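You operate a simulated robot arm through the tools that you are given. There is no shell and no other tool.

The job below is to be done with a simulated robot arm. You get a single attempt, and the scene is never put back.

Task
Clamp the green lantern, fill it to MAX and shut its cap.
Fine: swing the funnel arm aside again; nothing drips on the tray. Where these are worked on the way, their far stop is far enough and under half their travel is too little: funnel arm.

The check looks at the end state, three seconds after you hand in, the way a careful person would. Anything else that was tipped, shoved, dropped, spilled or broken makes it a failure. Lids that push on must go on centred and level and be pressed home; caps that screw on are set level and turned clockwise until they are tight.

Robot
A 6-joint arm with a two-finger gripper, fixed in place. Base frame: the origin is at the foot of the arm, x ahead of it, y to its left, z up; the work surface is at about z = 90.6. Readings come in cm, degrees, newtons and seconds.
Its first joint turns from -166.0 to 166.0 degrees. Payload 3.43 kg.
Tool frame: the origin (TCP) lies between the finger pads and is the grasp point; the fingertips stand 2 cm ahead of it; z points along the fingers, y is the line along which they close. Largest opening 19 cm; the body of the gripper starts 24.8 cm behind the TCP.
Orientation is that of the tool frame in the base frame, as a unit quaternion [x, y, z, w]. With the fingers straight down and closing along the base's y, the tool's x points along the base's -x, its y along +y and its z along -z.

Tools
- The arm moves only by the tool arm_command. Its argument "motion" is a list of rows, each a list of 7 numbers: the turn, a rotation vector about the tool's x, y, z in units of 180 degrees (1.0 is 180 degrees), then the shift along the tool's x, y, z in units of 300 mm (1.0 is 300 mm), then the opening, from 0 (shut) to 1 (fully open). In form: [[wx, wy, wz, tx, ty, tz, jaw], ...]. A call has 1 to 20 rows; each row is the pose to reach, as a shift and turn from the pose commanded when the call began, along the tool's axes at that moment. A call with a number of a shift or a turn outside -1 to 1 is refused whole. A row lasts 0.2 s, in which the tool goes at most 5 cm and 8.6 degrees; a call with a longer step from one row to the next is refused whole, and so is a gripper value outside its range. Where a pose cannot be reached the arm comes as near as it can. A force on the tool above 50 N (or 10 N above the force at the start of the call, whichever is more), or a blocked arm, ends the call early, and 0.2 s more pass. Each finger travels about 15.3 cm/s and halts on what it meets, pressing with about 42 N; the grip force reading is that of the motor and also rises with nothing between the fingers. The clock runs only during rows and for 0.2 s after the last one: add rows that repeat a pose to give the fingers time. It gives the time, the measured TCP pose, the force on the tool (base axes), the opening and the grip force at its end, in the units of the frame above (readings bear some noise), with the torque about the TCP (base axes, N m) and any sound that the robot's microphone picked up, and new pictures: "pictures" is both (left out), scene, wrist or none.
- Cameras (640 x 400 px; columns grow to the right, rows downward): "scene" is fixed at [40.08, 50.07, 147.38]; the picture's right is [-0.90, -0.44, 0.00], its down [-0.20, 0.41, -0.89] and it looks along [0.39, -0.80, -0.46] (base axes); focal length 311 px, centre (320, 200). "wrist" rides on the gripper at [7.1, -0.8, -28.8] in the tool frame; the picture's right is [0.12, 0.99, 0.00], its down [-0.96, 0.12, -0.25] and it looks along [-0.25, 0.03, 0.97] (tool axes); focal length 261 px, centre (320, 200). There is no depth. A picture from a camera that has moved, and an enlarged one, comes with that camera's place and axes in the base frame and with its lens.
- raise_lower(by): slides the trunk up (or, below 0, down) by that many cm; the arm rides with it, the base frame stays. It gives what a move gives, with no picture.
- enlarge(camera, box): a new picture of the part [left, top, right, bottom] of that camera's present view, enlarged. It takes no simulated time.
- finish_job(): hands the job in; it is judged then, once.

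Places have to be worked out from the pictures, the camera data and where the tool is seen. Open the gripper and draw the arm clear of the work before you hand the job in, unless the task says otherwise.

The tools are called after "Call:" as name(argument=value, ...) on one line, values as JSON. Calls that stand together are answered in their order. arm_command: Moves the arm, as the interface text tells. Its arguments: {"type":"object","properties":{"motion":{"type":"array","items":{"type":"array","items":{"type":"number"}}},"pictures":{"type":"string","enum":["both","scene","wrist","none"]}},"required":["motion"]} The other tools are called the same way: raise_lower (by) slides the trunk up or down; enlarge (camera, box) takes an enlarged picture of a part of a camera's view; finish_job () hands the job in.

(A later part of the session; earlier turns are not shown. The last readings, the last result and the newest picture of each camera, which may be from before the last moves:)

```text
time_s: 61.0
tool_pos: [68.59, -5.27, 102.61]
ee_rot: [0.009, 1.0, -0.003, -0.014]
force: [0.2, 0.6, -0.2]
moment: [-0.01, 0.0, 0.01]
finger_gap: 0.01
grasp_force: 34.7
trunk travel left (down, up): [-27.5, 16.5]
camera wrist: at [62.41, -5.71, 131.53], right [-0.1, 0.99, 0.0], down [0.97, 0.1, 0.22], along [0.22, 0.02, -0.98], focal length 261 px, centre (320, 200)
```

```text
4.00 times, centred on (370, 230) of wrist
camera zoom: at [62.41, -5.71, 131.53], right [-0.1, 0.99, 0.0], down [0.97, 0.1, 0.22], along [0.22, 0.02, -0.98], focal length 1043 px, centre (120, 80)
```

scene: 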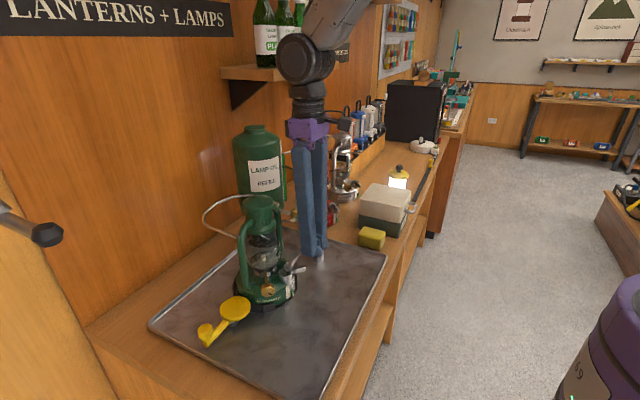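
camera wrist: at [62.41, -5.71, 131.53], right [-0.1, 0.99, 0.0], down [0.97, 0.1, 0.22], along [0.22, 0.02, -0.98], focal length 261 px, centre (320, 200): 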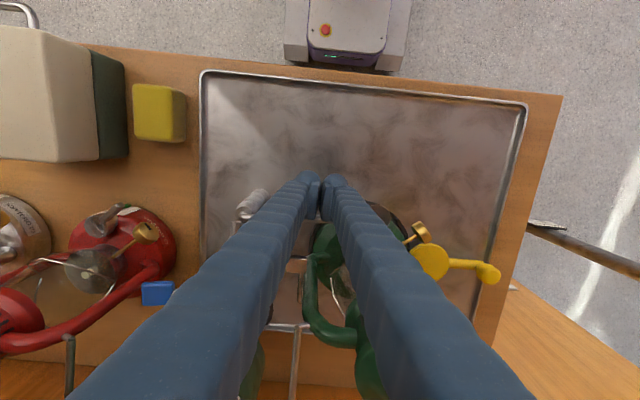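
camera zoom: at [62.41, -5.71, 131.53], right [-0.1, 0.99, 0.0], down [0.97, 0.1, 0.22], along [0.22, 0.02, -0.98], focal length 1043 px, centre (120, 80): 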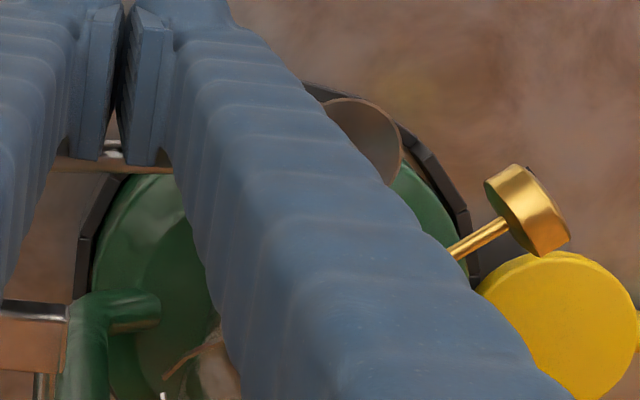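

The spout is about 0.9 cm short of the wedge hole (funnel at (71.2, 1.6), hole near (72.0, 1.9)). I nudge 3.5° further.

Call:
arm_command(motion=[[0, 0, 0.0097, -0.0092, 0.0035, 0, 0], [0, 0, 0.0194, -0.0184, 0.0071, 0, 0], [0, 0, 0.0194, -0.0184, 0.0071, 0, 0]], pictures="scene")

Call:
enlarge(camera="scene", box=[265, 240, 325, 285])

```text
time_s: 61.8
tool_pos: [69.33, -5.0, 102.59]
ee_rot: [0.04, 0.999, -0.003, -0.014]
force: [-0.7, 0.4, 0.1]
moment: [0.01, -0.02, 0.03]
finger_gap: 0.0
grasp_force: 34.4
trunk travel left (down, up): [-27.5, 16.5]
```

scene: 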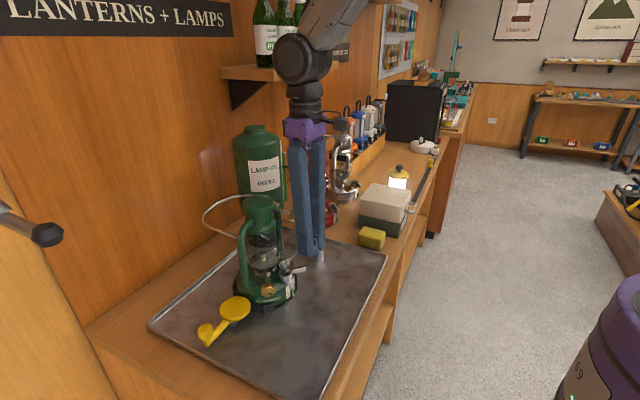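

```text
8.89 times, centred on (295, 262) of scene
camera zoom: at [40.08, 50.07, 147.38], right [-0.9, -0.44, 0.0], down [-0.2, 0.41, -0.89], along [0.39, -0.8, -0.46], focal length 2763 px, centre (542, -356)
```

zoom: 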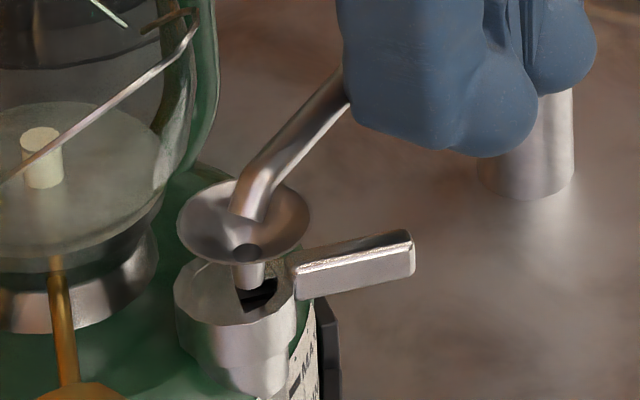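

The spout bottom is now right over the wedge hole: (72.1, 2.1) against hole centre (72.0, 1.9), within 0.25 cm. I draw the fingers away to -x without touching the arm, rise, and look from above.

Call:
arm_command(motion=[[0, 0, 0, 0.06, 0, 0, 0], [0, 0, 0, 0.14, 0, 0, 0], [0, 0, 0, 0.18, -0.03, -0.1, 0], [0, 0, 0, 0.18, -0.1, -0.25, 0], [0, 0, 0, 0.18, -0.2, -0.4, 0], [0, 0, 0, 0.1, -0.3, -0.5, 0], [0, 0, 0, 0, -0.3, -0.5, 0.1]])

Call:
enlarge(camera="wrist", box=[230, 140, 430, 280])

Call:
enlarge(camera="scene", box=[265, 190, 365, 290])

```text
refused: row 5 steps farther than a row can; nothing moved
```

```text
2.86 times, centred on (330, 210) of wrist
camera zoom: at [62.99, -5.08, 131.53], right [-0.04, 1.0, 0.0], down [0.97, 0.04, 0.22], along [0.22, 0.0, -0.98], focal length 745 px, centre (291, 171)
```

zoom: 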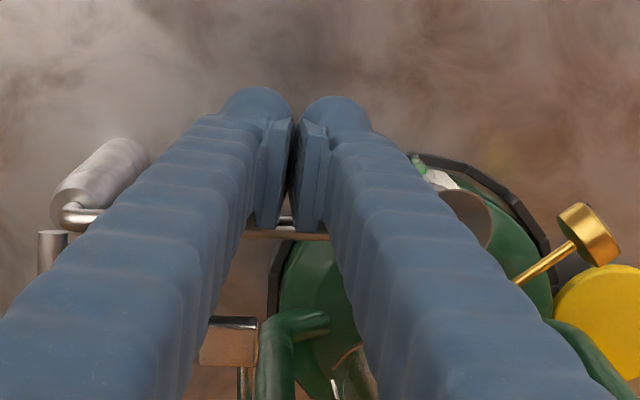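

```text
4.00 times, centred on (315, 240) of scene
camera zoom: at [40.08, 50.07, 147.38], right [-0.9, -0.44, 0.0], down [-0.2, 0.41, -0.89], along [0.39, -0.8, -0.46], focal length 1244 px, centre (340, 40)
```

zoom: 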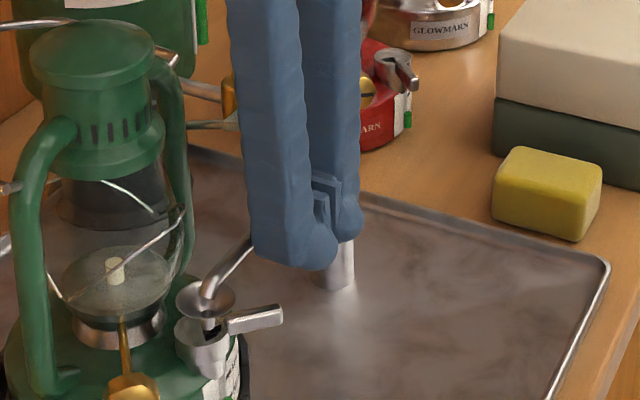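

The call was refused for a long step; nothing moved. I repeat the retreat with shorter steps.

Call:
arm_command(motion=[[0, 0, 0, 0.05, 0, 0, 0], [0, 0, 0, 0.12, 0, 0, 0], [0, 0, 0, 0.17, -0.03, -0.1, 0], [0, 0, 0, 0.17, -0.09, -0.22, 0], [0, 0, 0, 0.17, -0.15, -0.34, 0], [0, 0, 0, 0.14, -0.22, -0.46, 0], [0, 0, 0, 0.05, -0.26, -0.54, 0.1]])

Call:
enlarge(camera="wrist", box=[230, 140, 430, 280])

Call:
enlarge(camera="scene", box=[265, 240, 325, 285])

```text
time_s: 63.4
tool_pos: [67.52, -12.87, 118.88]
ee_rot: [0.039, 0.999, -0.003, -0.014]
force: [-0.6, 0.3, 0.4]
moment: [0.07, 0.06, 0.0]
finger_gap: 1.89
grasp_force: 0.0
trunk travel left (down, up): [-27.5, 16.5]
camera wrist: at [61.26, -12.72, 147.8], right [-0.04, 1.0, 0.0], down [0.97, 0.04, 0.22], along [0.22, 0.0, -0.98], focal length 261 px, centre (320, 200)
```

scene: 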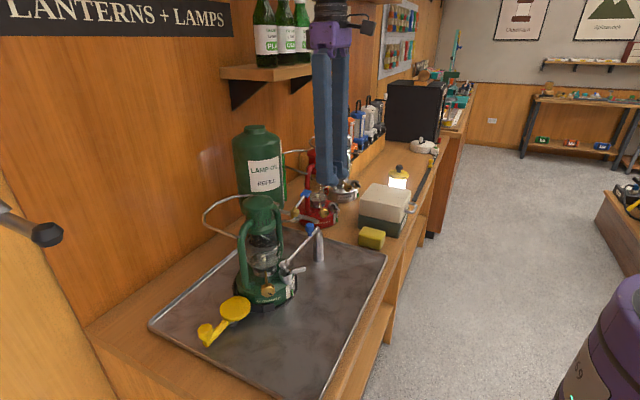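
wrist: 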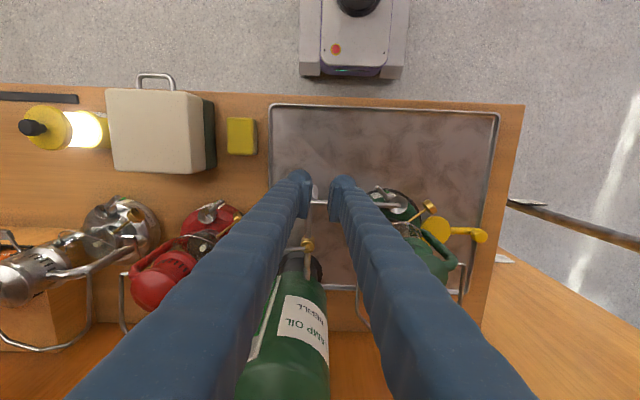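

```text
2.86 times, centred on (330, 210) of wrist
camera zoom: at [61.26, -12.72, 147.8], right [-0.04, 1.0, 0.0], down [0.97, 0.04, 0.22], along [0.22, 0.0, -0.98], focal length 745 px, centre (291, 171)
```

zoom: 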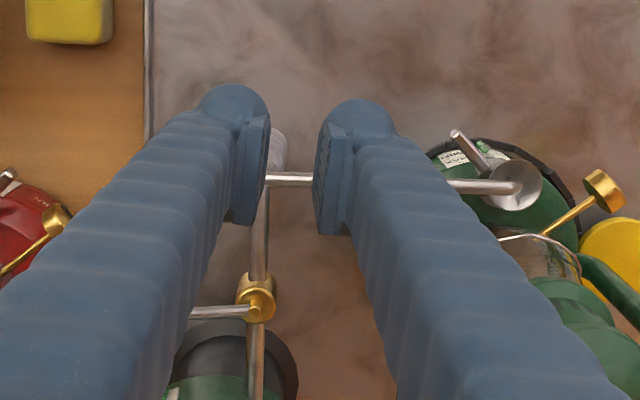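

```text
8.89 times, centred on (295, 262) of scene
camera zoom: at [40.08, 50.07, 147.38], right [-0.9, -0.44, 0.0], down [-0.2, 0.41, -0.89], along [0.39, -0.8, -0.46], focal length 2763 px, centre (542, -356)
```

zoom: 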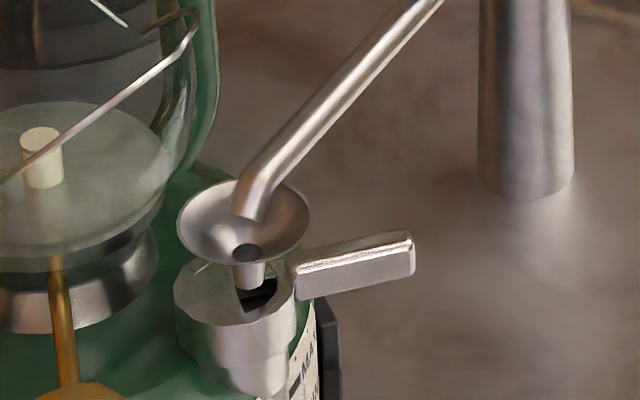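

The funnel stayed in place over the hole. Now I look at the oil valve: I rise a little, open wide and centre over it to measure the blue lever.

Call:
arm_command(motion=[[0, 0, 0, -0.05, -0.04, -0.06, 0.3], [0, 0, 0, -0.1, -0.08, -0.12, 0.5], [0, 0, 0, -0.17, -0.13, -0.18, 0.7], [0, 0, 0, -0.2, -0.17, -0.2, 0.9], [0, 0, 0, -0.2, -0.17, -0.2, 0.9]])

Call:
enlarge(camera="wrist", box=[240, 140, 400, 300])

Call:
enlarge(camera="scene", box=[280, 175, 350, 245])

```text
time_s: 64.6
tool_pos: [73.24, -18.02, 124.83]
ee_rot: [0.04, 0.999, -0.003, -0.013]
force: [-0.4, 0.1, -0.8]
moment: [-0.01, -0.02, -0.01]
finger_gap: 17.12
grasp_force: 0.0
trunk travel left (down, up): [-27.5, 16.5]
camera wrist: at [67.03, -18.1, 153.65], right [-0.04, 1.0, 0.0], down [0.97, 0.04, 0.22], along [0.22, 0.0, -0.98], focal length 261 px, centre (320, 200)
```

scene: 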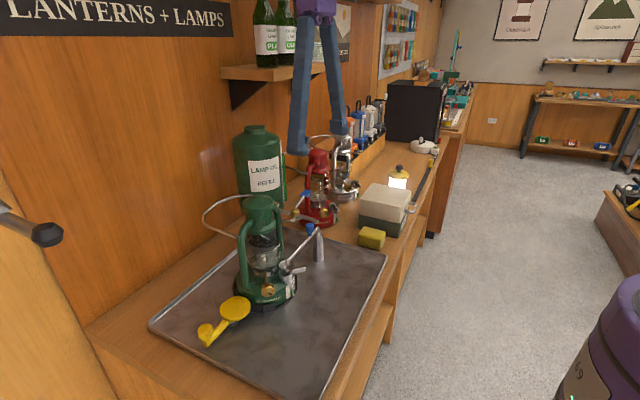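
wrist: 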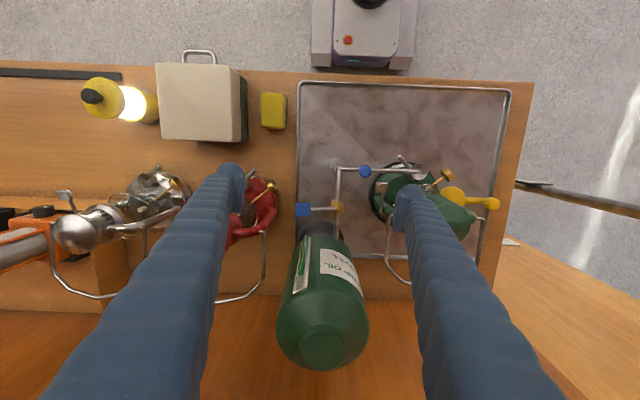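

```text
2.50 times, centred on (320, 220) of wrist
camera zoom: at [67.03, -18.1, 153.65], right [-0.04, 1.0, 0.0], down [0.97, 0.04, 0.22], along [0.22, 0.0, -0.98], focal length 652 px, centre (320, 150)
```

zoom: 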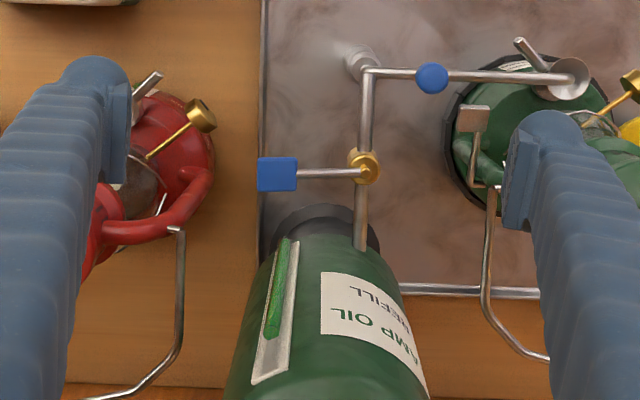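

```text
5.71 times, centred on (315, 210) of scene
camera zoom: at [40.08, 50.07, 147.38], right [-0.9, -0.44, 0.0], down [-0.2, 0.41, -0.89], along [0.39, -0.8, -0.46], focal length 1776 px, centre (349, 143)
```

zoom: 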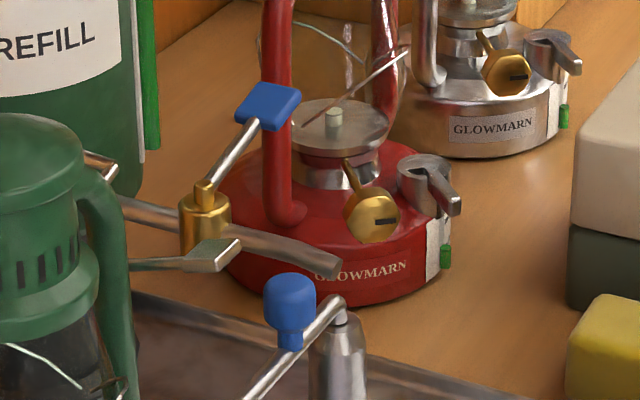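

The valve stem is at about (78.9, -14.4) and its blue handle plate about (79.25, -21, 107.7), perpendicular to the pipe (shut); the tank blocks turning towards +x, so it must open clockwise towards the robot. I close the jaw partly and turn to line up above the handle with fingers either side of it in x.

Call:
arm_command(motion=[[0, 0, 0, 0, 0, 0, 0.4], [0, 0, 0, 0, 0, 0, 0.18], [0, 0, 0, 0, 0, 0, 0.18], [0, 0, -0.0438, -0.0175, -0.009, 0, 0.18], [0, 0, -0.0876, -0.035, -0.018, 0, 0.18], [0, 0, -0.1314, -0.0524, -0.0276, 0, 0.18], [0, 0, -0.1752, -0.07, -0.0368, 0, 0.18], [0, 0, -0.219, -0.0873, -0.046, 0, 0.18], [0, 0, -0.2628, -0.1048, -0.0551, 0, 0.18], [0, 0, -0.3066, -0.122, -0.0643, 0, 0.18], [0, 0, -0.3504, -0.14, -0.0735, 0, 0.18], [0, 0, -0.3942, -0.157, -0.0827, 0, 0.18], [0, 0, -0.438, -0.1746, -0.092, 0, 0.18], [0, 0, -0.4818, -0.192, -0.101, 0, 0.18], [0, 0, -0.5256, -0.2095, -0.1103, 0, 0.18], [0, 0, -0.5256, -0.2095, -0.1103, 0, 0.18]])

Call:
enlarge(camera="wrist", box=[240, 140, 400, 280])

```text
time_s: 68.0
tool_pos: [79.25, -21.98, 124.63]
ee_rot: [0.707, -0.707, -0.008, 0.012]
force: [0.0, 0.2, -0.5]
moment: [0.03, -0.02, 0.0]
finger_gap: 3.4
grasp_force: 0.1
trunk travel left (down, up): [-27.5, 16.5]
camera wrist: at [80.89, -28.72, 153.36], right [-0.99, -0.12, 0.03], down [-0.11, 0.96, 0.25], along [-0.06, 0.24, -0.97], focal length 261 px, centre (320, 200)
```

scene: 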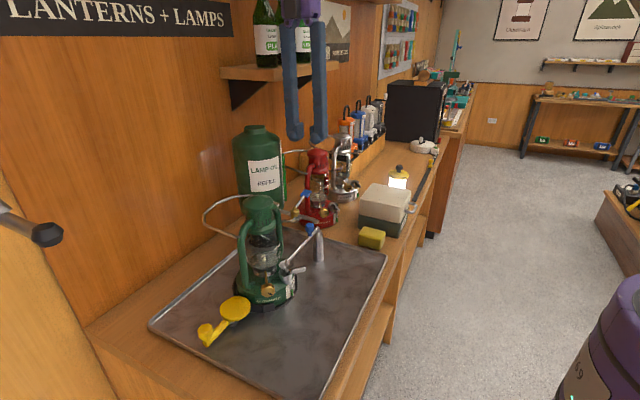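
wrist: 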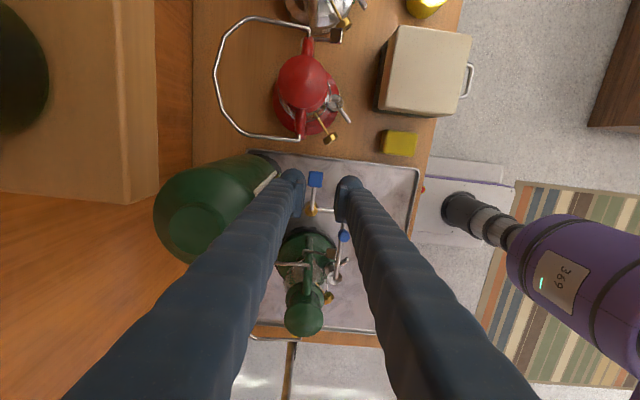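

```text
2.86 times, centred on (320, 210) of wrist
camera zoom: at [80.89, -28.72, 153.36], right [-0.99, -0.12, 0.03], down [-0.11, 0.96, 0.25], along [-0.06, 0.24, -0.97], focal length 745 px, centre (320, 171)
```

zoom: 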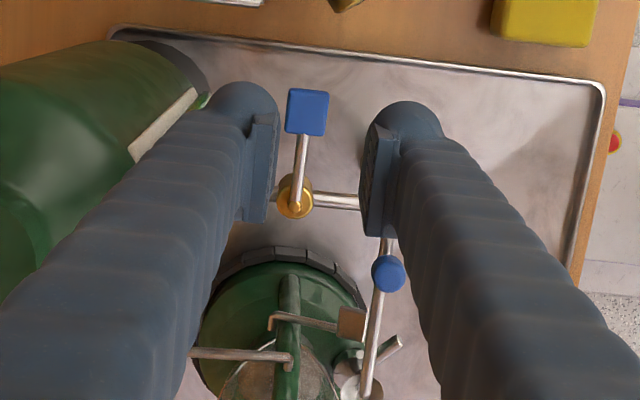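

The handle plate (2.5 × 3 cm) is centred at (79.3, -21.2). The tank is close on the +x side, so I turn the gripper 30° to keep that finger away from it, open to 4.6 cm, and descend in two stages, first to z ≈ 113.

Call:
arm_command(motion=[[0.0045, -0.0009, 0.0417, -0.006, -0.001, 0, 0.242], [0.009, -0.0018, 0.0833, -0.0127, -0.0017, 0, 0.242], [0.009, -0.0018, 0.125, -0.0127, -0.0017, 0, 0.242], [0.009, -0.0018, 0.1667, -0.0127, -0.0017, 0.1, 0.242], [0.009, -0.0018, 0.1667, -0.0127, -0.0017, 0.22, 0.242], [0.009, -0.0018, 0.1667, -0.0127, -0.0017, 0.33, 0.242], [0.009, -0.0018, 0.1667, -0.0127, -0.0017, 0.39, 0.242]])

Call:
enlarge(camera="wrist", box=[220, 130, 400, 280])

Call:
enlarge(camera="scene", box=[260, 150, 350, 240])

```text
time_s: 69.6
tool_pos: [78.91, -21.66, 112.95]
ee_rot: [-0.5, 0.866, -0.003, -0.001]
force: [0.5, -0.1, -0.1]
moment: [0.01, 0.03, 0.0]
finger_gap: 4.62
grasp_force: 0.0
trunk travel left (down, up): [-27.5, 16.5]
camera wrist: at [76.15, -27.84, 141.75], right [-0.92, 0.39, 0.0], down [0.38, 0.89, 0.24], along [0.1, 0.22, -0.97], focal length 261 px, centre (320, 200)
```

scene: 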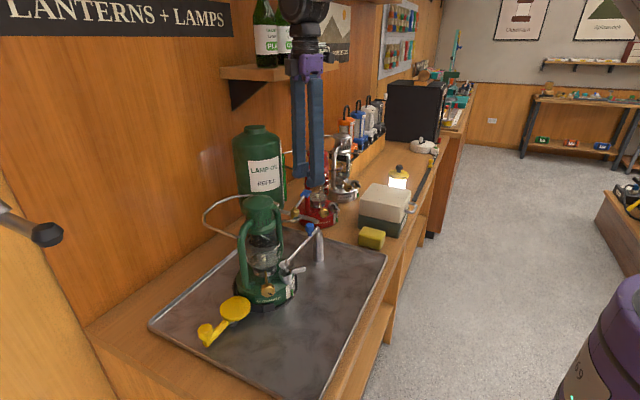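
wrist: 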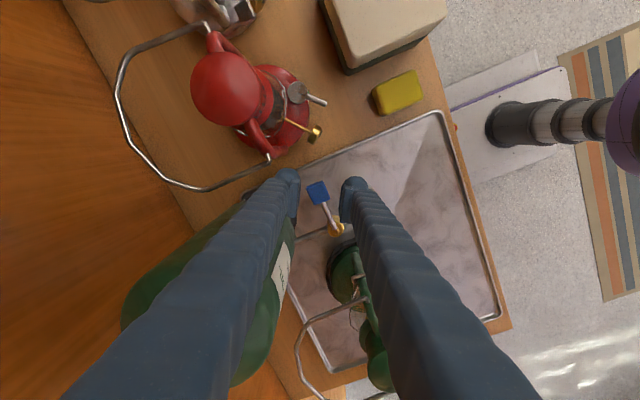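

```text
2.67 times, centred on (310, 205) of wrist
camera zoom: at [76.15, -27.84, 141.75], right [-0.92, 0.39, 0.0], down [0.38, 0.89, 0.24], along [0.1, 0.22, -0.97], focal length 695 px, centre (347, 187)
```

zoom: 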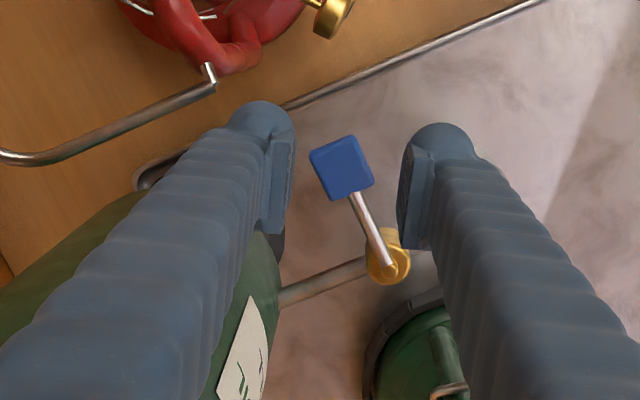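

```text
4.44 times, centred on (305, 195) of scene
camera zoom: at [40.08, 50.07, 147.38], right [-0.9, -0.44, 0.0], down [-0.2, 0.41, -0.89], along [0.39, -0.8, -0.46], focal length 1382 px, centre (387, 222)
```

zoom: 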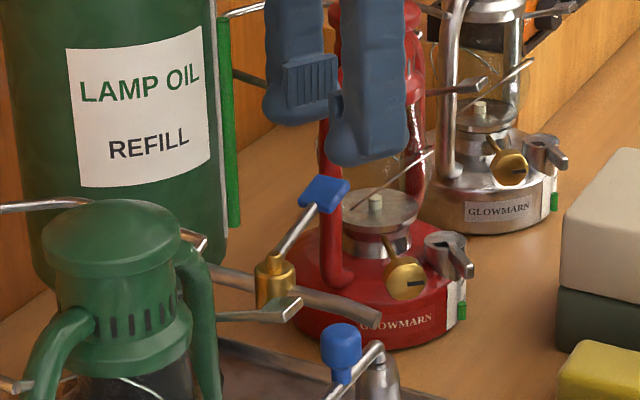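

The handle sits between the fingers, with the tank and the red lantern's bail clear. I go down to z ≈ 108.2.

Call:
arm_command(motion=[[0, 0, 0, 0, -0.005, 0.06, 0.242], [0, 0, 0, 0, -0.006, 0.12, 0.242], [0, 0, 0, 0, -0.006, 0.158, 0.242], [0, 0, 0, 0, -0.006, 0.158, 0.242]])

Call:
enlarge(camera="wrist", box=[220, 130, 400, 280])

Call:
enlarge(camera="scene", box=[260, 170, 340, 240])

Call:
enlarge(camera="scene", box=[270, 260, 320, 305])

```text
time_s: 70.6
tool_pos: [79.12, -21.8, 108.29]
ee_rot: [-0.5, 0.866, -0.004, 0.0]
force: [0.8, 0.4, -0.4]
moment: [-0.01, -0.03, 0.03]
finger_gap: 4.58
grasp_force: 0.0
trunk travel left (down, up): [-27.5, 16.5]
camera wrist: at [76.38, -27.94, 137.01], right [-0.92, 0.39, 0.0], down [0.38, 0.89, 0.24], along [0.1, 0.22, -0.97], focal length 261 px, centre (320, 200)
```

scene: 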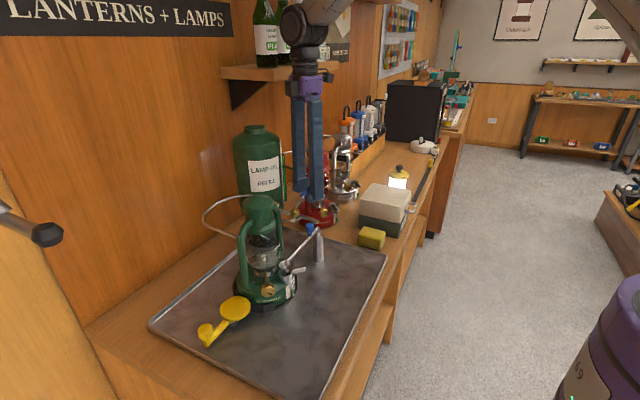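
wrist: 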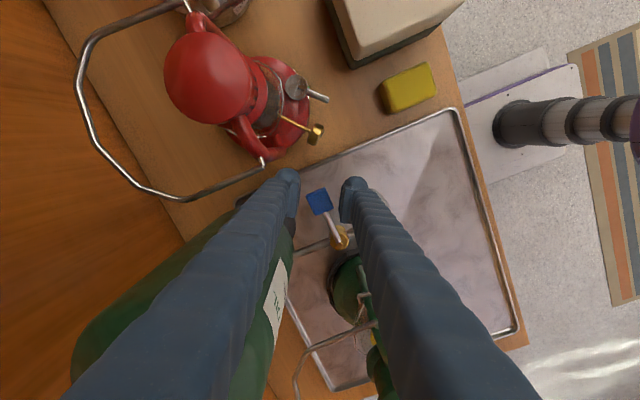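

```text
2.67 times, centred on (310, 205) of wrist
camera zoom: at [76.38, -27.94, 137.01], right [-0.92, 0.39, 0.0], down [0.38, 0.89, 0.24], along [0.1, 0.22, -0.97], focal length 695 px, centre (347, 187)
```

zoom: 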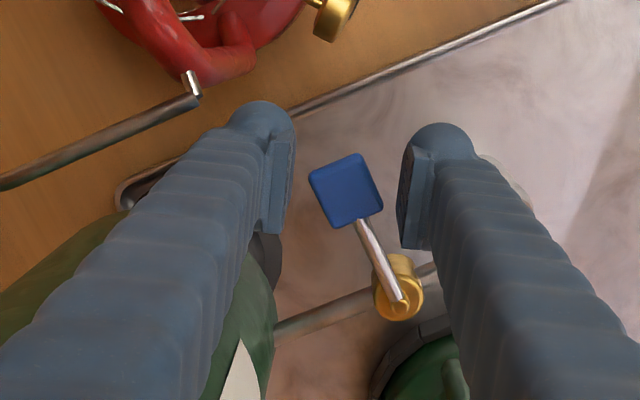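

```text
5.71 times, centred on (300, 205) of scene
camera zoom: at [40.08, 50.07, 147.38], right [-0.9, -0.44, 0.0], down [-0.2, 0.41, -0.89], along [0.39, -0.8, -0.46], focal length 1776 px, centre (434, 171)
```

zoom: 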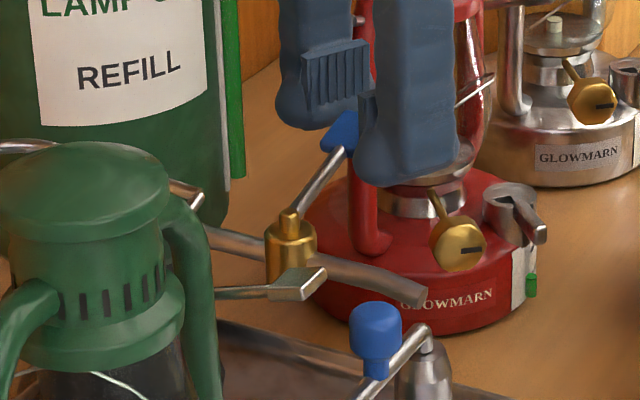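

```text
8.89 times, centred on (295, 282) of scene
camera zoom: at [40.08, 50.07, 147.38], right [-0.9, -0.44, 0.0], down [-0.2, 0.41, -0.89], along [0.39, -0.8, -0.46], focal length 2763 px, centre (542, -533)
```

zoom: 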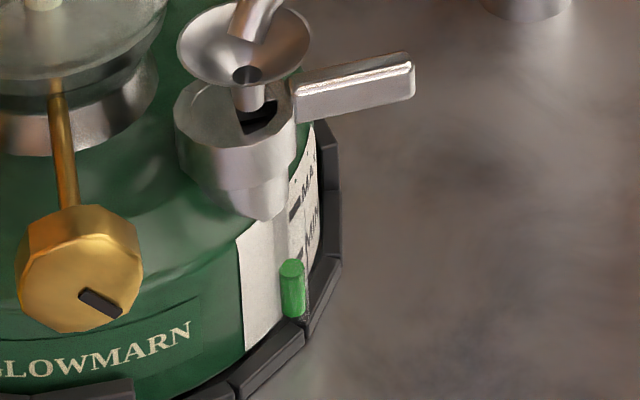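

Everything is in place; the lantern gauge is visible to the scene camera. I zoom on it to record the starting level and the MIN/MAX marks.

Call:
enlarge(camera="scene", box=[280, 272, 304, 300])

Call:
enlarge(camera="scene", box=[225, 150, 300, 230])

```text
14.29 times, centred on (292, 286) of scene
camera zoom: at [40.08, 50.07, 147.38], right [-0.9, -0.44, 0.0], down [-0.2, 0.41, -0.89], along [0.39, -0.8, -0.46], focal length 4441 px, centre (720, -1029)
```

zoom: 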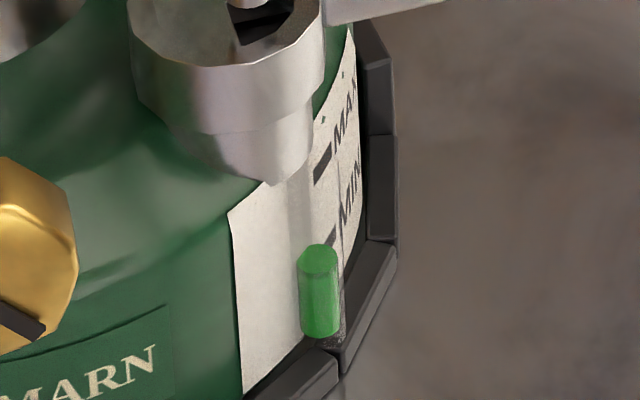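

```text
5.00 times, centred on (262, 190) of scene
camera zoom: at [40.08, 50.07, 147.38], right [-0.9, -0.44, 0.0], down [-0.2, 0.41, -0.89], along [0.39, -0.8, -0.46], focal length 1554 px, centre (608, 250)
```

zoom: 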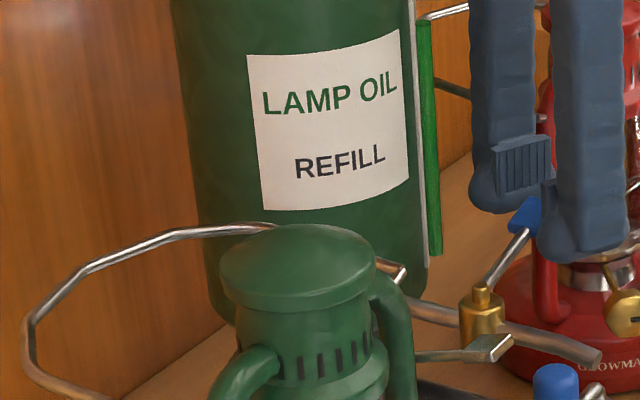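

Initial level is roughly 40% of the way from MIN to MAX, so only a short fill is needed. I turn the valve handle clockwise by about 20° (less the slack) and look at what flows.

Call:
arm_command(motion=[[0, 0, 0.0278, 0.0091, 0.0187, 0, 0.242], [0, 0, 0.0556, 0.0166, 0.0382, 0, 0.242], [0, 0, 0.0833, 0.0224, 0.0584, 0, 0.242], [0, 0, 0.1111, 0.0265, 0.0789, 0, 0.242]])

Call:
enlarge(camera="scene", box=[250, 185, 350, 305])

Call:
enlarge(camera="wrist", box=[220, 130, 400, 280])

Call:
enlarge(camera="scene", box=[280, 272, 304, 300])

```text
time_s: 71.6
tool_pos: [76.57, -21.56, 108.3]
ee_rot: [-0.34, 0.94, -0.003, 0.0]
force: [6.1, -16.3, 4.3]
moment: [-0.16, -0.33, -0.47]
finger_gap: 5.58
grasp_force: 8.4
trunk travel left (down, up): [-27.5, 16.5]
camera wrist: at [71.8, -26.34, 137.0], right [-0.73, 0.69, -0.01], down [0.66, 0.71, 0.24], along [0.17, 0.17, -0.97], focal length 261 px, centre (320, 200)
```

scene: 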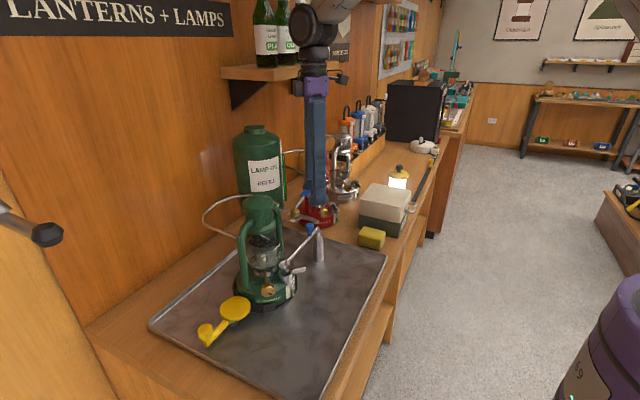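
wrist: 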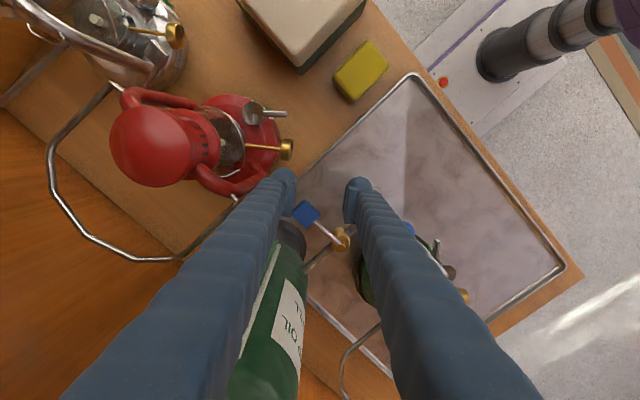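

```text
3.33 times, centred on (300, 245) of scene
camera zoom: at [40.08, 50.07, 147.38], right [-0.9, -0.44, 0.0], down [-0.2, 0.41, -0.89], along [0.39, -0.8, -0.46], focal length 1036 px, centre (387, 50)
```

zoom: 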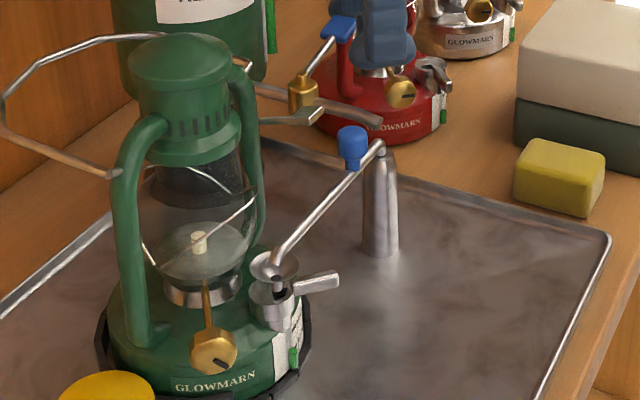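

```text
2.67 times, centred on (310, 205) of wrist
camera zoom: at [71.8, -26.34, 137.0], right [-0.73, 0.69, -0.01], down [0.66, 0.71, 0.24], along [0.17, 0.17, -0.97], focal length 695 px, centre (347, 187)
```

zoom: 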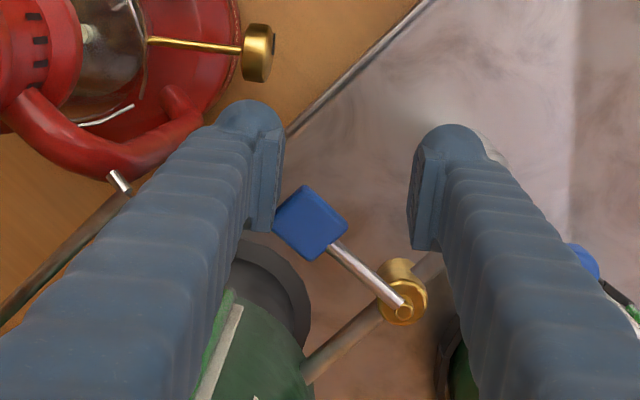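

```text
14.29 times, centred on (292, 286) of scene
camera zoom: at [40.08, 50.07, 147.38], right [-0.9, -0.44, 0.0], down [-0.2, 0.41, -0.89], along [0.39, -0.8, -0.46], focal length 4441 px, centre (720, -1029)
```

zoom: 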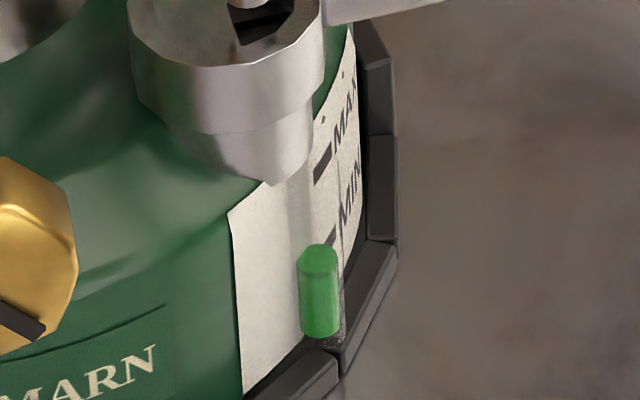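

The handle has hardly moved: my pad was pushing mostly along the rod (force mainly -y). No flow yet and the gauge is unchanged. I go back and square the pad to the rod (closing direction close to x).

Call:
arm_command(motion=[[0, 0, -0.045, -0.015, -0.02, 0, 0.242], [0, 0, -0.09, -0.028, -0.036, 0, 0.242], [0, 0, -0.135, -0.039, -0.049, 0, 0.242], [0, 0, -0.18, -0.048, -0.058, 0, 0.225], [0, 0, -0.2233, -0.0554, -0.0652, 0, 0.21], [0, 0, -0.2233, -0.0554, -0.0652, 0, 0.21]])

Call:
enlarge(camera="wrist", box=[220, 130, 400, 280])

```text
time_s: 72.2
tool_pos: [77.36, -22.3, 108.12]
ee_rot: [-0.431, 0.902, -0.005, -0.004]
force: [-1.0, -16.7, 3.1]
moment: [-0.19, 0.08, -0.64]
finger_gap: 5.13
grasp_force: 4.3
trunk travel left (down, up): [-27.5, 16.5]
stopped in row 2: the force on the tool passed its limit at 55 N (the readings are from after the stop); the commanded pose is now the measured one
camera wrist: at [73.71, -27.9, 136.97], right [-0.85, 0.53, 0.0], down [0.52, 0.82, 0.24], along [0.13, 0.2, -0.97], focal length 261 px, centre (320, 200)
```

scene: 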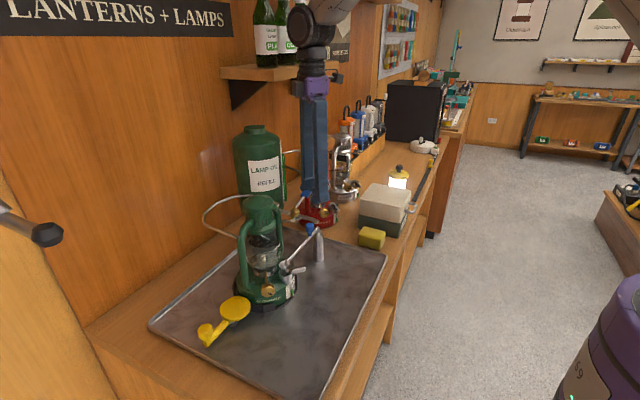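
wrist: 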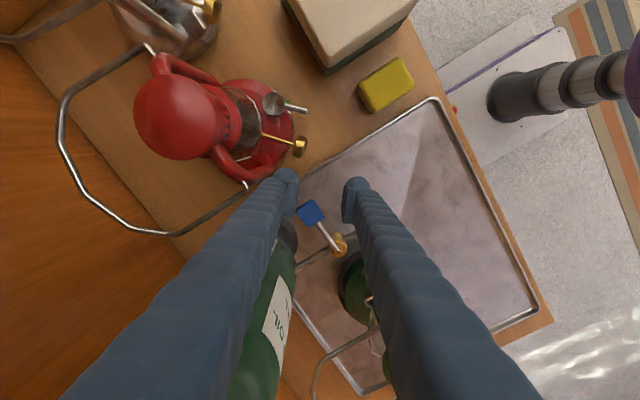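

```text
2.67 times, centred on (310, 205) of wrist
camera zoom: at [73.71, -27.9, 136.97], right [-0.85, 0.53, 0.0], down [0.52, 0.82, 0.24], along [0.13, 0.2, -0.97], focal length 695 px, centre (347, 187)
```

zoom: 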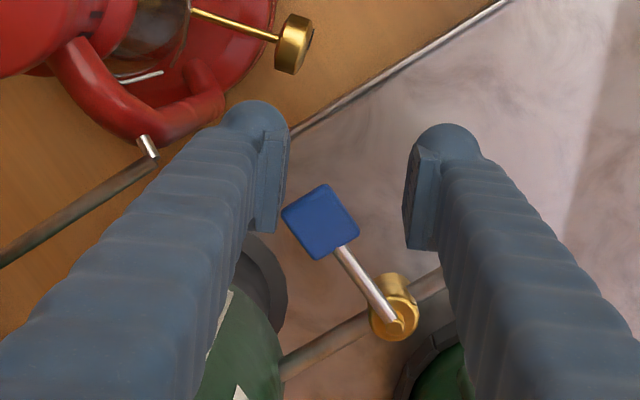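

The +x finger had ended up behind the plate's outer end, pushing along the rod. I free it by opening a little, moving off to -y/+x, then squaring up to the handle in small steps.

Call:
arm_command(motion=[[0, 0, 0, 0.0105, -0.0188, 0, 0.295], [0, 0, 0, 0.0105, -0.0188, 0, 0.295], [0, 0, -0.0386, -0.0104, -0.0447, 0, 0.295], [0, 0, -0.0775, -0.0308, -0.054, 0, 0.295], [0, 0, -0.1164, -0.0385, -0.0477, 0, 0.27], [0, 0, -0.1607, -0.0463, -0.0414, 0, 0.22], [0, 0, -0.1607, -0.0463, -0.0414, 0, 0.22]])

Call:
enlarge(camera="wrist", box=[220, 130, 400, 280])

```text
time_s: 73.8
tool_pos: [79.27, -21.61, 108.16]
ee_rot: [-0.644, 0.765, -0.002, -0.005]
force: [0.4, 0.2, 0.0]
moment: [-0.01, -0.02, 0.01]
finger_gap: 4.17
grasp_force: 0.0
trunk travel left (down, up): [-27.5, 16.5]
camera wrist: at [79.02, -28.3, 136.94], right [-1.0, 0.05, 0.0], down [0.05, 0.97, 0.24], along [0.01, 0.24, -0.97], focal length 261 px, centre (320, 200)
```

scene: 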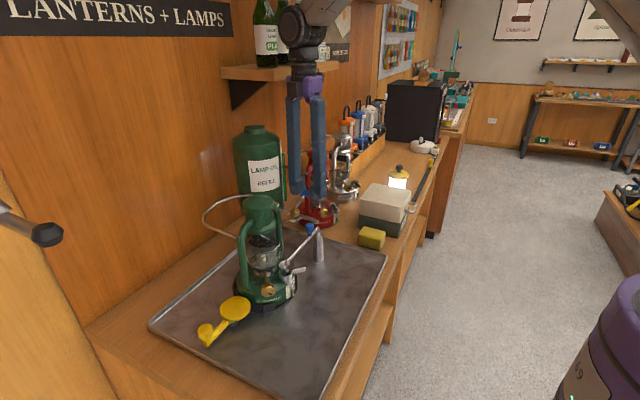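
wrist: 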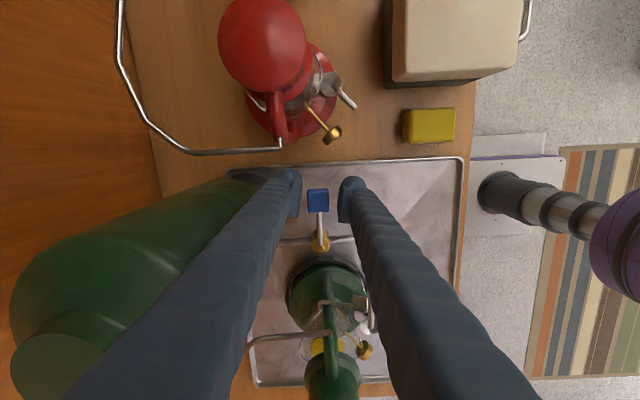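

```text
2.67 times, centred on (310, 205) of wrist
camera zoom: at [79.02, -28.3, 136.94], right [-1.0, 0.05, 0.0], down [0.05, 0.97, 0.24], along [0.01, 0.24, -0.97], focal length 695 px, centre (347, 187)
```

zoom: 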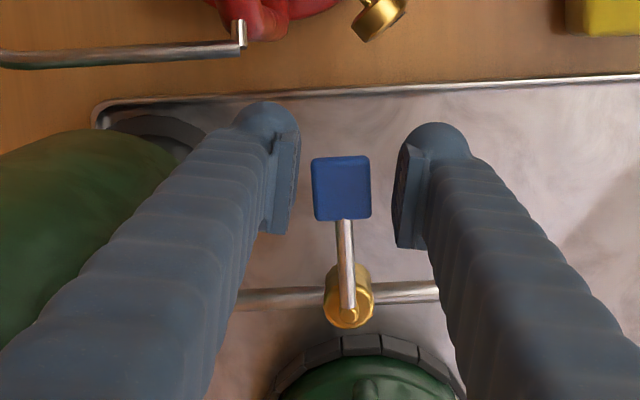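

Now squared up with no contact; the handle points straight to -y. I push towards -x in small steps (about 10° of handle rotation) and check.

Call:
arm_command(motion=[[0, 0, 0, 0.0019, 0.0206, 0, 0.22], [0, 0, 0.0139, 0.002, 0.031, 0, 0.22], [0, 0, 0.0278, 0.002, 0.0414, 0, 0.22], [0, 0, 0.0417, 0.0012, 0.052, 0, 0.22], [0, 0, 0.0556, 0.0004, 0.0621, 0, 0.22]])

Call:
enlarge(camera="wrist", box=[220, 130, 400, 280])

Call:
enlarge(camera="scene", box=[260, 220, 340, 300])

```text
time_s: 75.0
tool_pos: [77.84, -21.28, 108.28]
ee_rot: [-0.575, 0.818, -0.005, -0.004]
force: [37.2, 1.5, 1.7]
moment: [0.13, -0.45, 0.52]
finger_gap: 6.18
grasp_force: 17.1
trunk travel left (down, up): [-27.5, 16.5]
camera wrist: at [76.32, -27.79, 136.95], right [-0.97, 0.23, 0.0], down [0.22, 0.95, 0.24], along [0.06, 0.23, -0.97], focal length 261 px, centre (320, 200)
```

scene: 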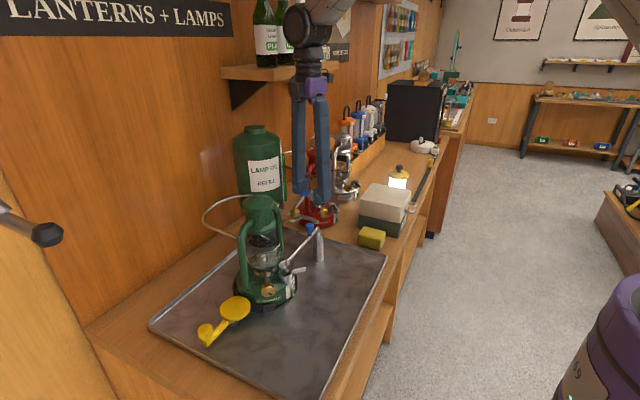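
wrist: 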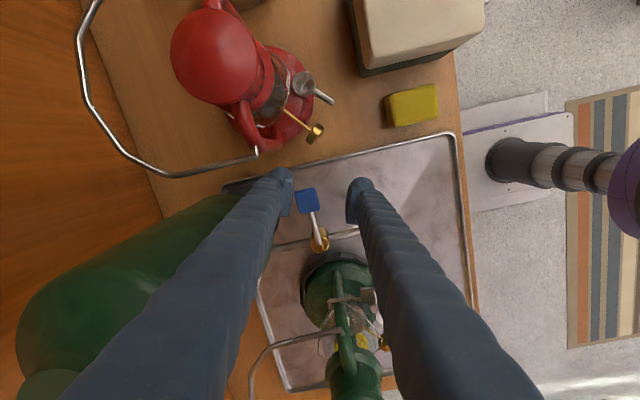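

```text
2.67 times, centred on (310, 205) of wrist
camera zoom: at [76.32, -27.79, 136.95], right [-0.97, 0.23, 0.0], down [0.22, 0.95, 0.24], along [0.06, 0.23, -0.97], focal length 695 px, centre (347, 187)
```

zoom: 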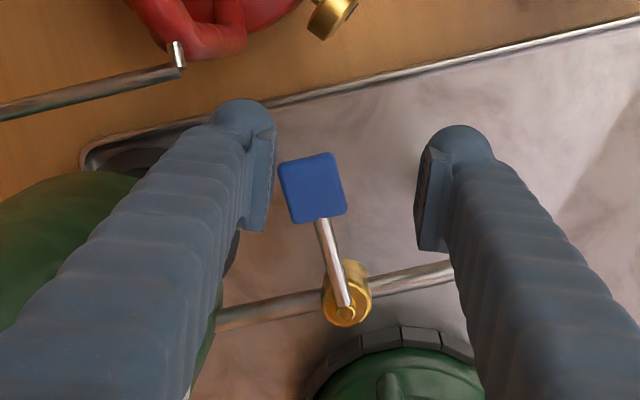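

```text
5.00 times, centred on (300, 260) of scene
camera zoom: at [40.08, 50.07, 147.38], right [-0.9, -0.44, 0.0], down [-0.2, 0.41, -0.89], along [0.39, -0.8, -0.46], focal length 1554 px, centre (420, -100)
```

zoom: 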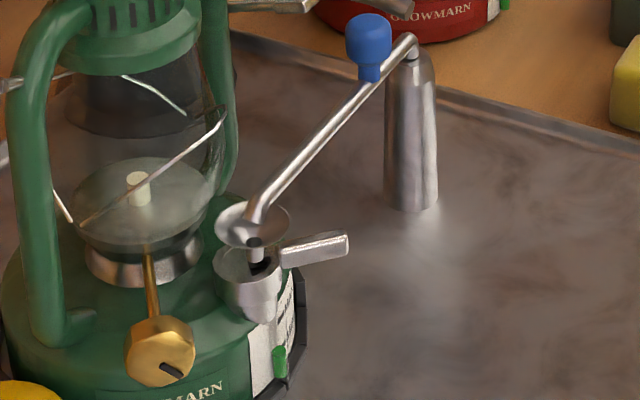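

The handle did not budge at 37 N sideways, while it is a flat, slanted paddle – more like a lever to press down. I release, rise, close the fingers and come over the paddle so that one fingertip is above its centre.

Call:
arm_command(motion=[[0, 0, 0, -0.008, -0.022, 0, 0.26], [0, 0, 0, -0.0147, -0.0408, 0, 0.24], [0, 0, 0, -0.0147, -0.0408, 0, 0.22], [0, 0, 0, -0.0147, -0.0408, -0.1, 0.22], [0, 0, 0, -0.0147, -0.0408, -0.2, 0.22], [0, 0, 0, 0.002, 0.003, -0.2, 0.0], [0, 0, 0, 0.002, 0.003, -0.2, 0.0], [0, 0, 0, 0.002, 0.003, -0.13, 0.0]])

Call:
enlarge(camera="wrist", box=[220, 130, 400, 280])

Call:
enlarge(camera="scene", box=[265, 165, 345, 235])

```text
time_s: 76.8
tool_pos: [77.36, -21.4, 111.97]
ee_rot: [-0.574, 0.819, -0.003, -0.004]
force: [-0.2, -0.3, -0.6]
moment: [0.03, 0.03, 0.01]
finger_gap: 0.01
grasp_force: 34.5
trunk travel left (down, up): [-27.5, 16.5]
camera wrist: at [75.89, -27.87, 140.78], right [-0.97, 0.23, 0.0], down [0.22, 0.95, 0.24], along [0.05, 0.23, -0.97], focal length 261 px, centre (320, 200)
```

scene: 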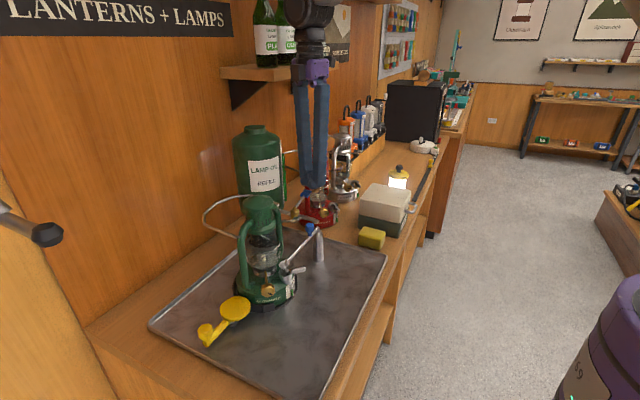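
wrist: 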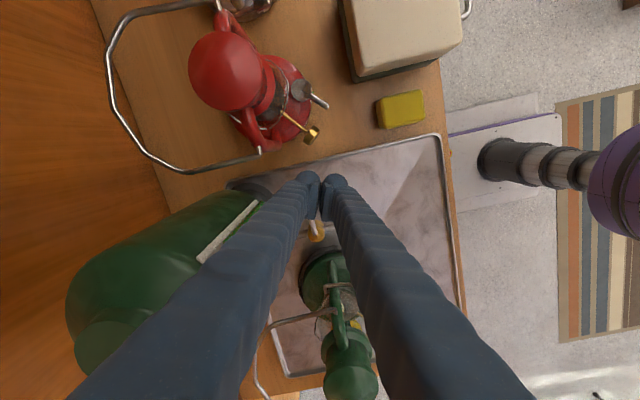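

```text
2.67 times, centred on (310, 205) of wrist
camera zoom: at [75.89, -27.87, 140.78], right [-0.97, 0.23, 0.0], down [0.22, 0.95, 0.24], along [0.05, 0.23, -0.97], focal length 695 px, centre (347, 187)
```

zoom: 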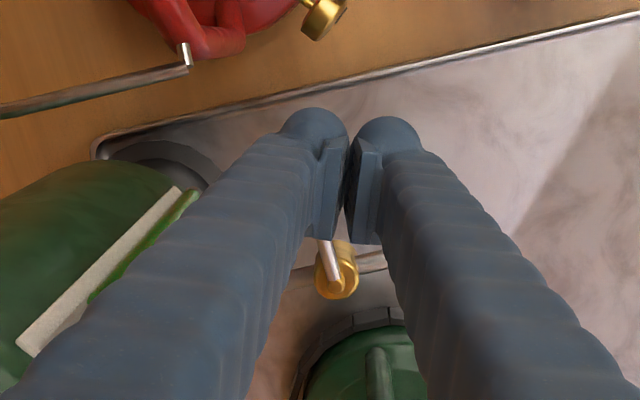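

```text
5.71 times, centred on (305, 200) of scene
camera zoom: at [40.08, 50.07, 147.38], right [-0.9, -0.44, 0.0], down [-0.2, 0.41, -0.89], along [0.39, -0.8, -0.46], focal length 1776 px, centre (406, 200)
```

zoom: 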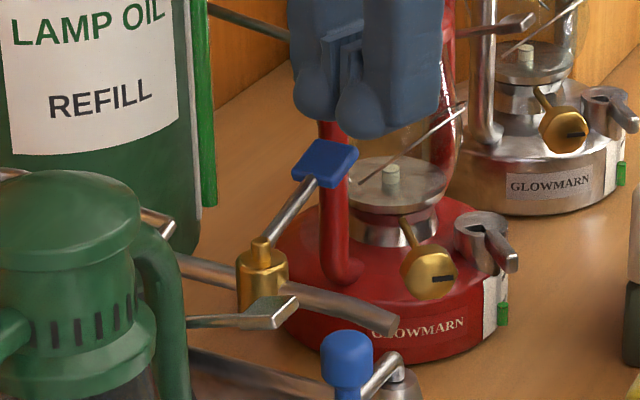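

One fingertip will be over the paddle after a small shift. I press down in 0.3 cm steps to z ≈ 109.6, watching the vertical force.

Call:
arm_command(motion=[[0, 0, 0, -0.0239, -0.0073, 0.02, 0.0], [0, 0, 0, -0.0239, -0.0073, 0.052, 0.0], [0, 0, 0, -0.0239, -0.0073, 0.062, 0.0], [0, 0, 0, -0.0239, -0.0073, 0.072, 0.0], [0, 0, 0, -0.0239, -0.0073, 0.08, 0.0]])

Call:
enlarge(camera="scene", box=[265, 165, 345, 235])

```text
time_s: 78.0
tool_pos: [77.75, -20.84, 109.58]
ee_rot: [-0.574, 0.819, -0.003, -0.005]
force: [-0.5, -1.2, 0.4]
moment: [0.0, 0.05, -0.01]
finger_gap: 0.0
grasp_force: 34.2
trunk travel left (down, up): [-27.5, 16.5]
camera wrist: at [76.3, -27.29, 138.49], right [-0.97, 0.23, 0.0], down [0.22, 0.95, 0.24], along [0.05, 0.23, -0.97], focal length 261 px, centre (320, 200)
```

scene: 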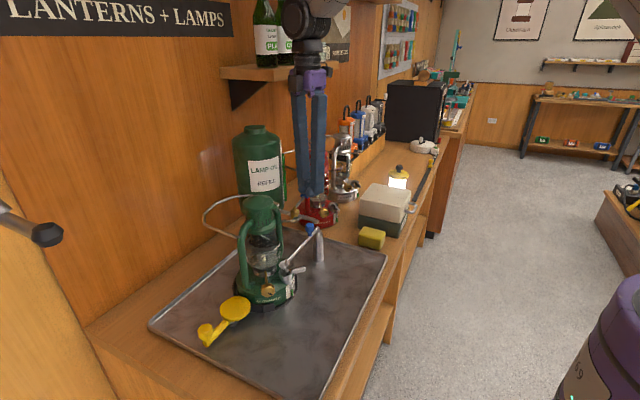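
wrist: 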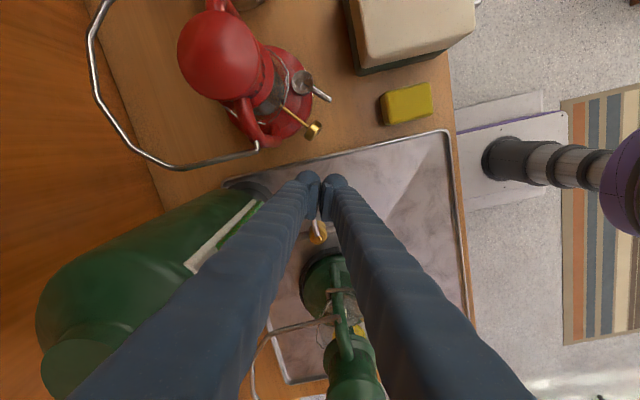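

```text
5.71 times, centred on (305, 200) of scene
camera zoom: at [40.08, 50.07, 147.38], right [-0.9, -0.44, 0.0], down [-0.2, 0.41, -0.89], along [0.39, -0.8, -0.46], focal length 1776 px, centre (406, 200)
```

zoom: 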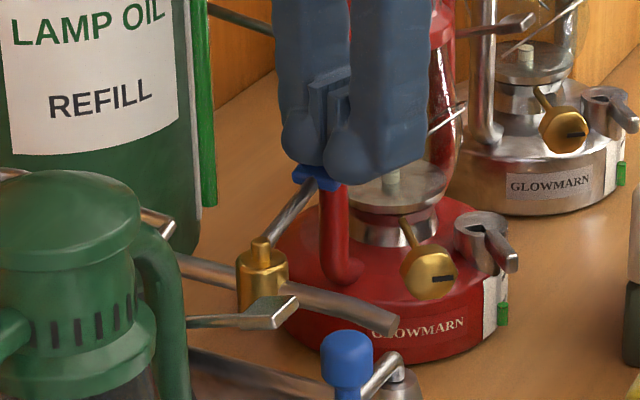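

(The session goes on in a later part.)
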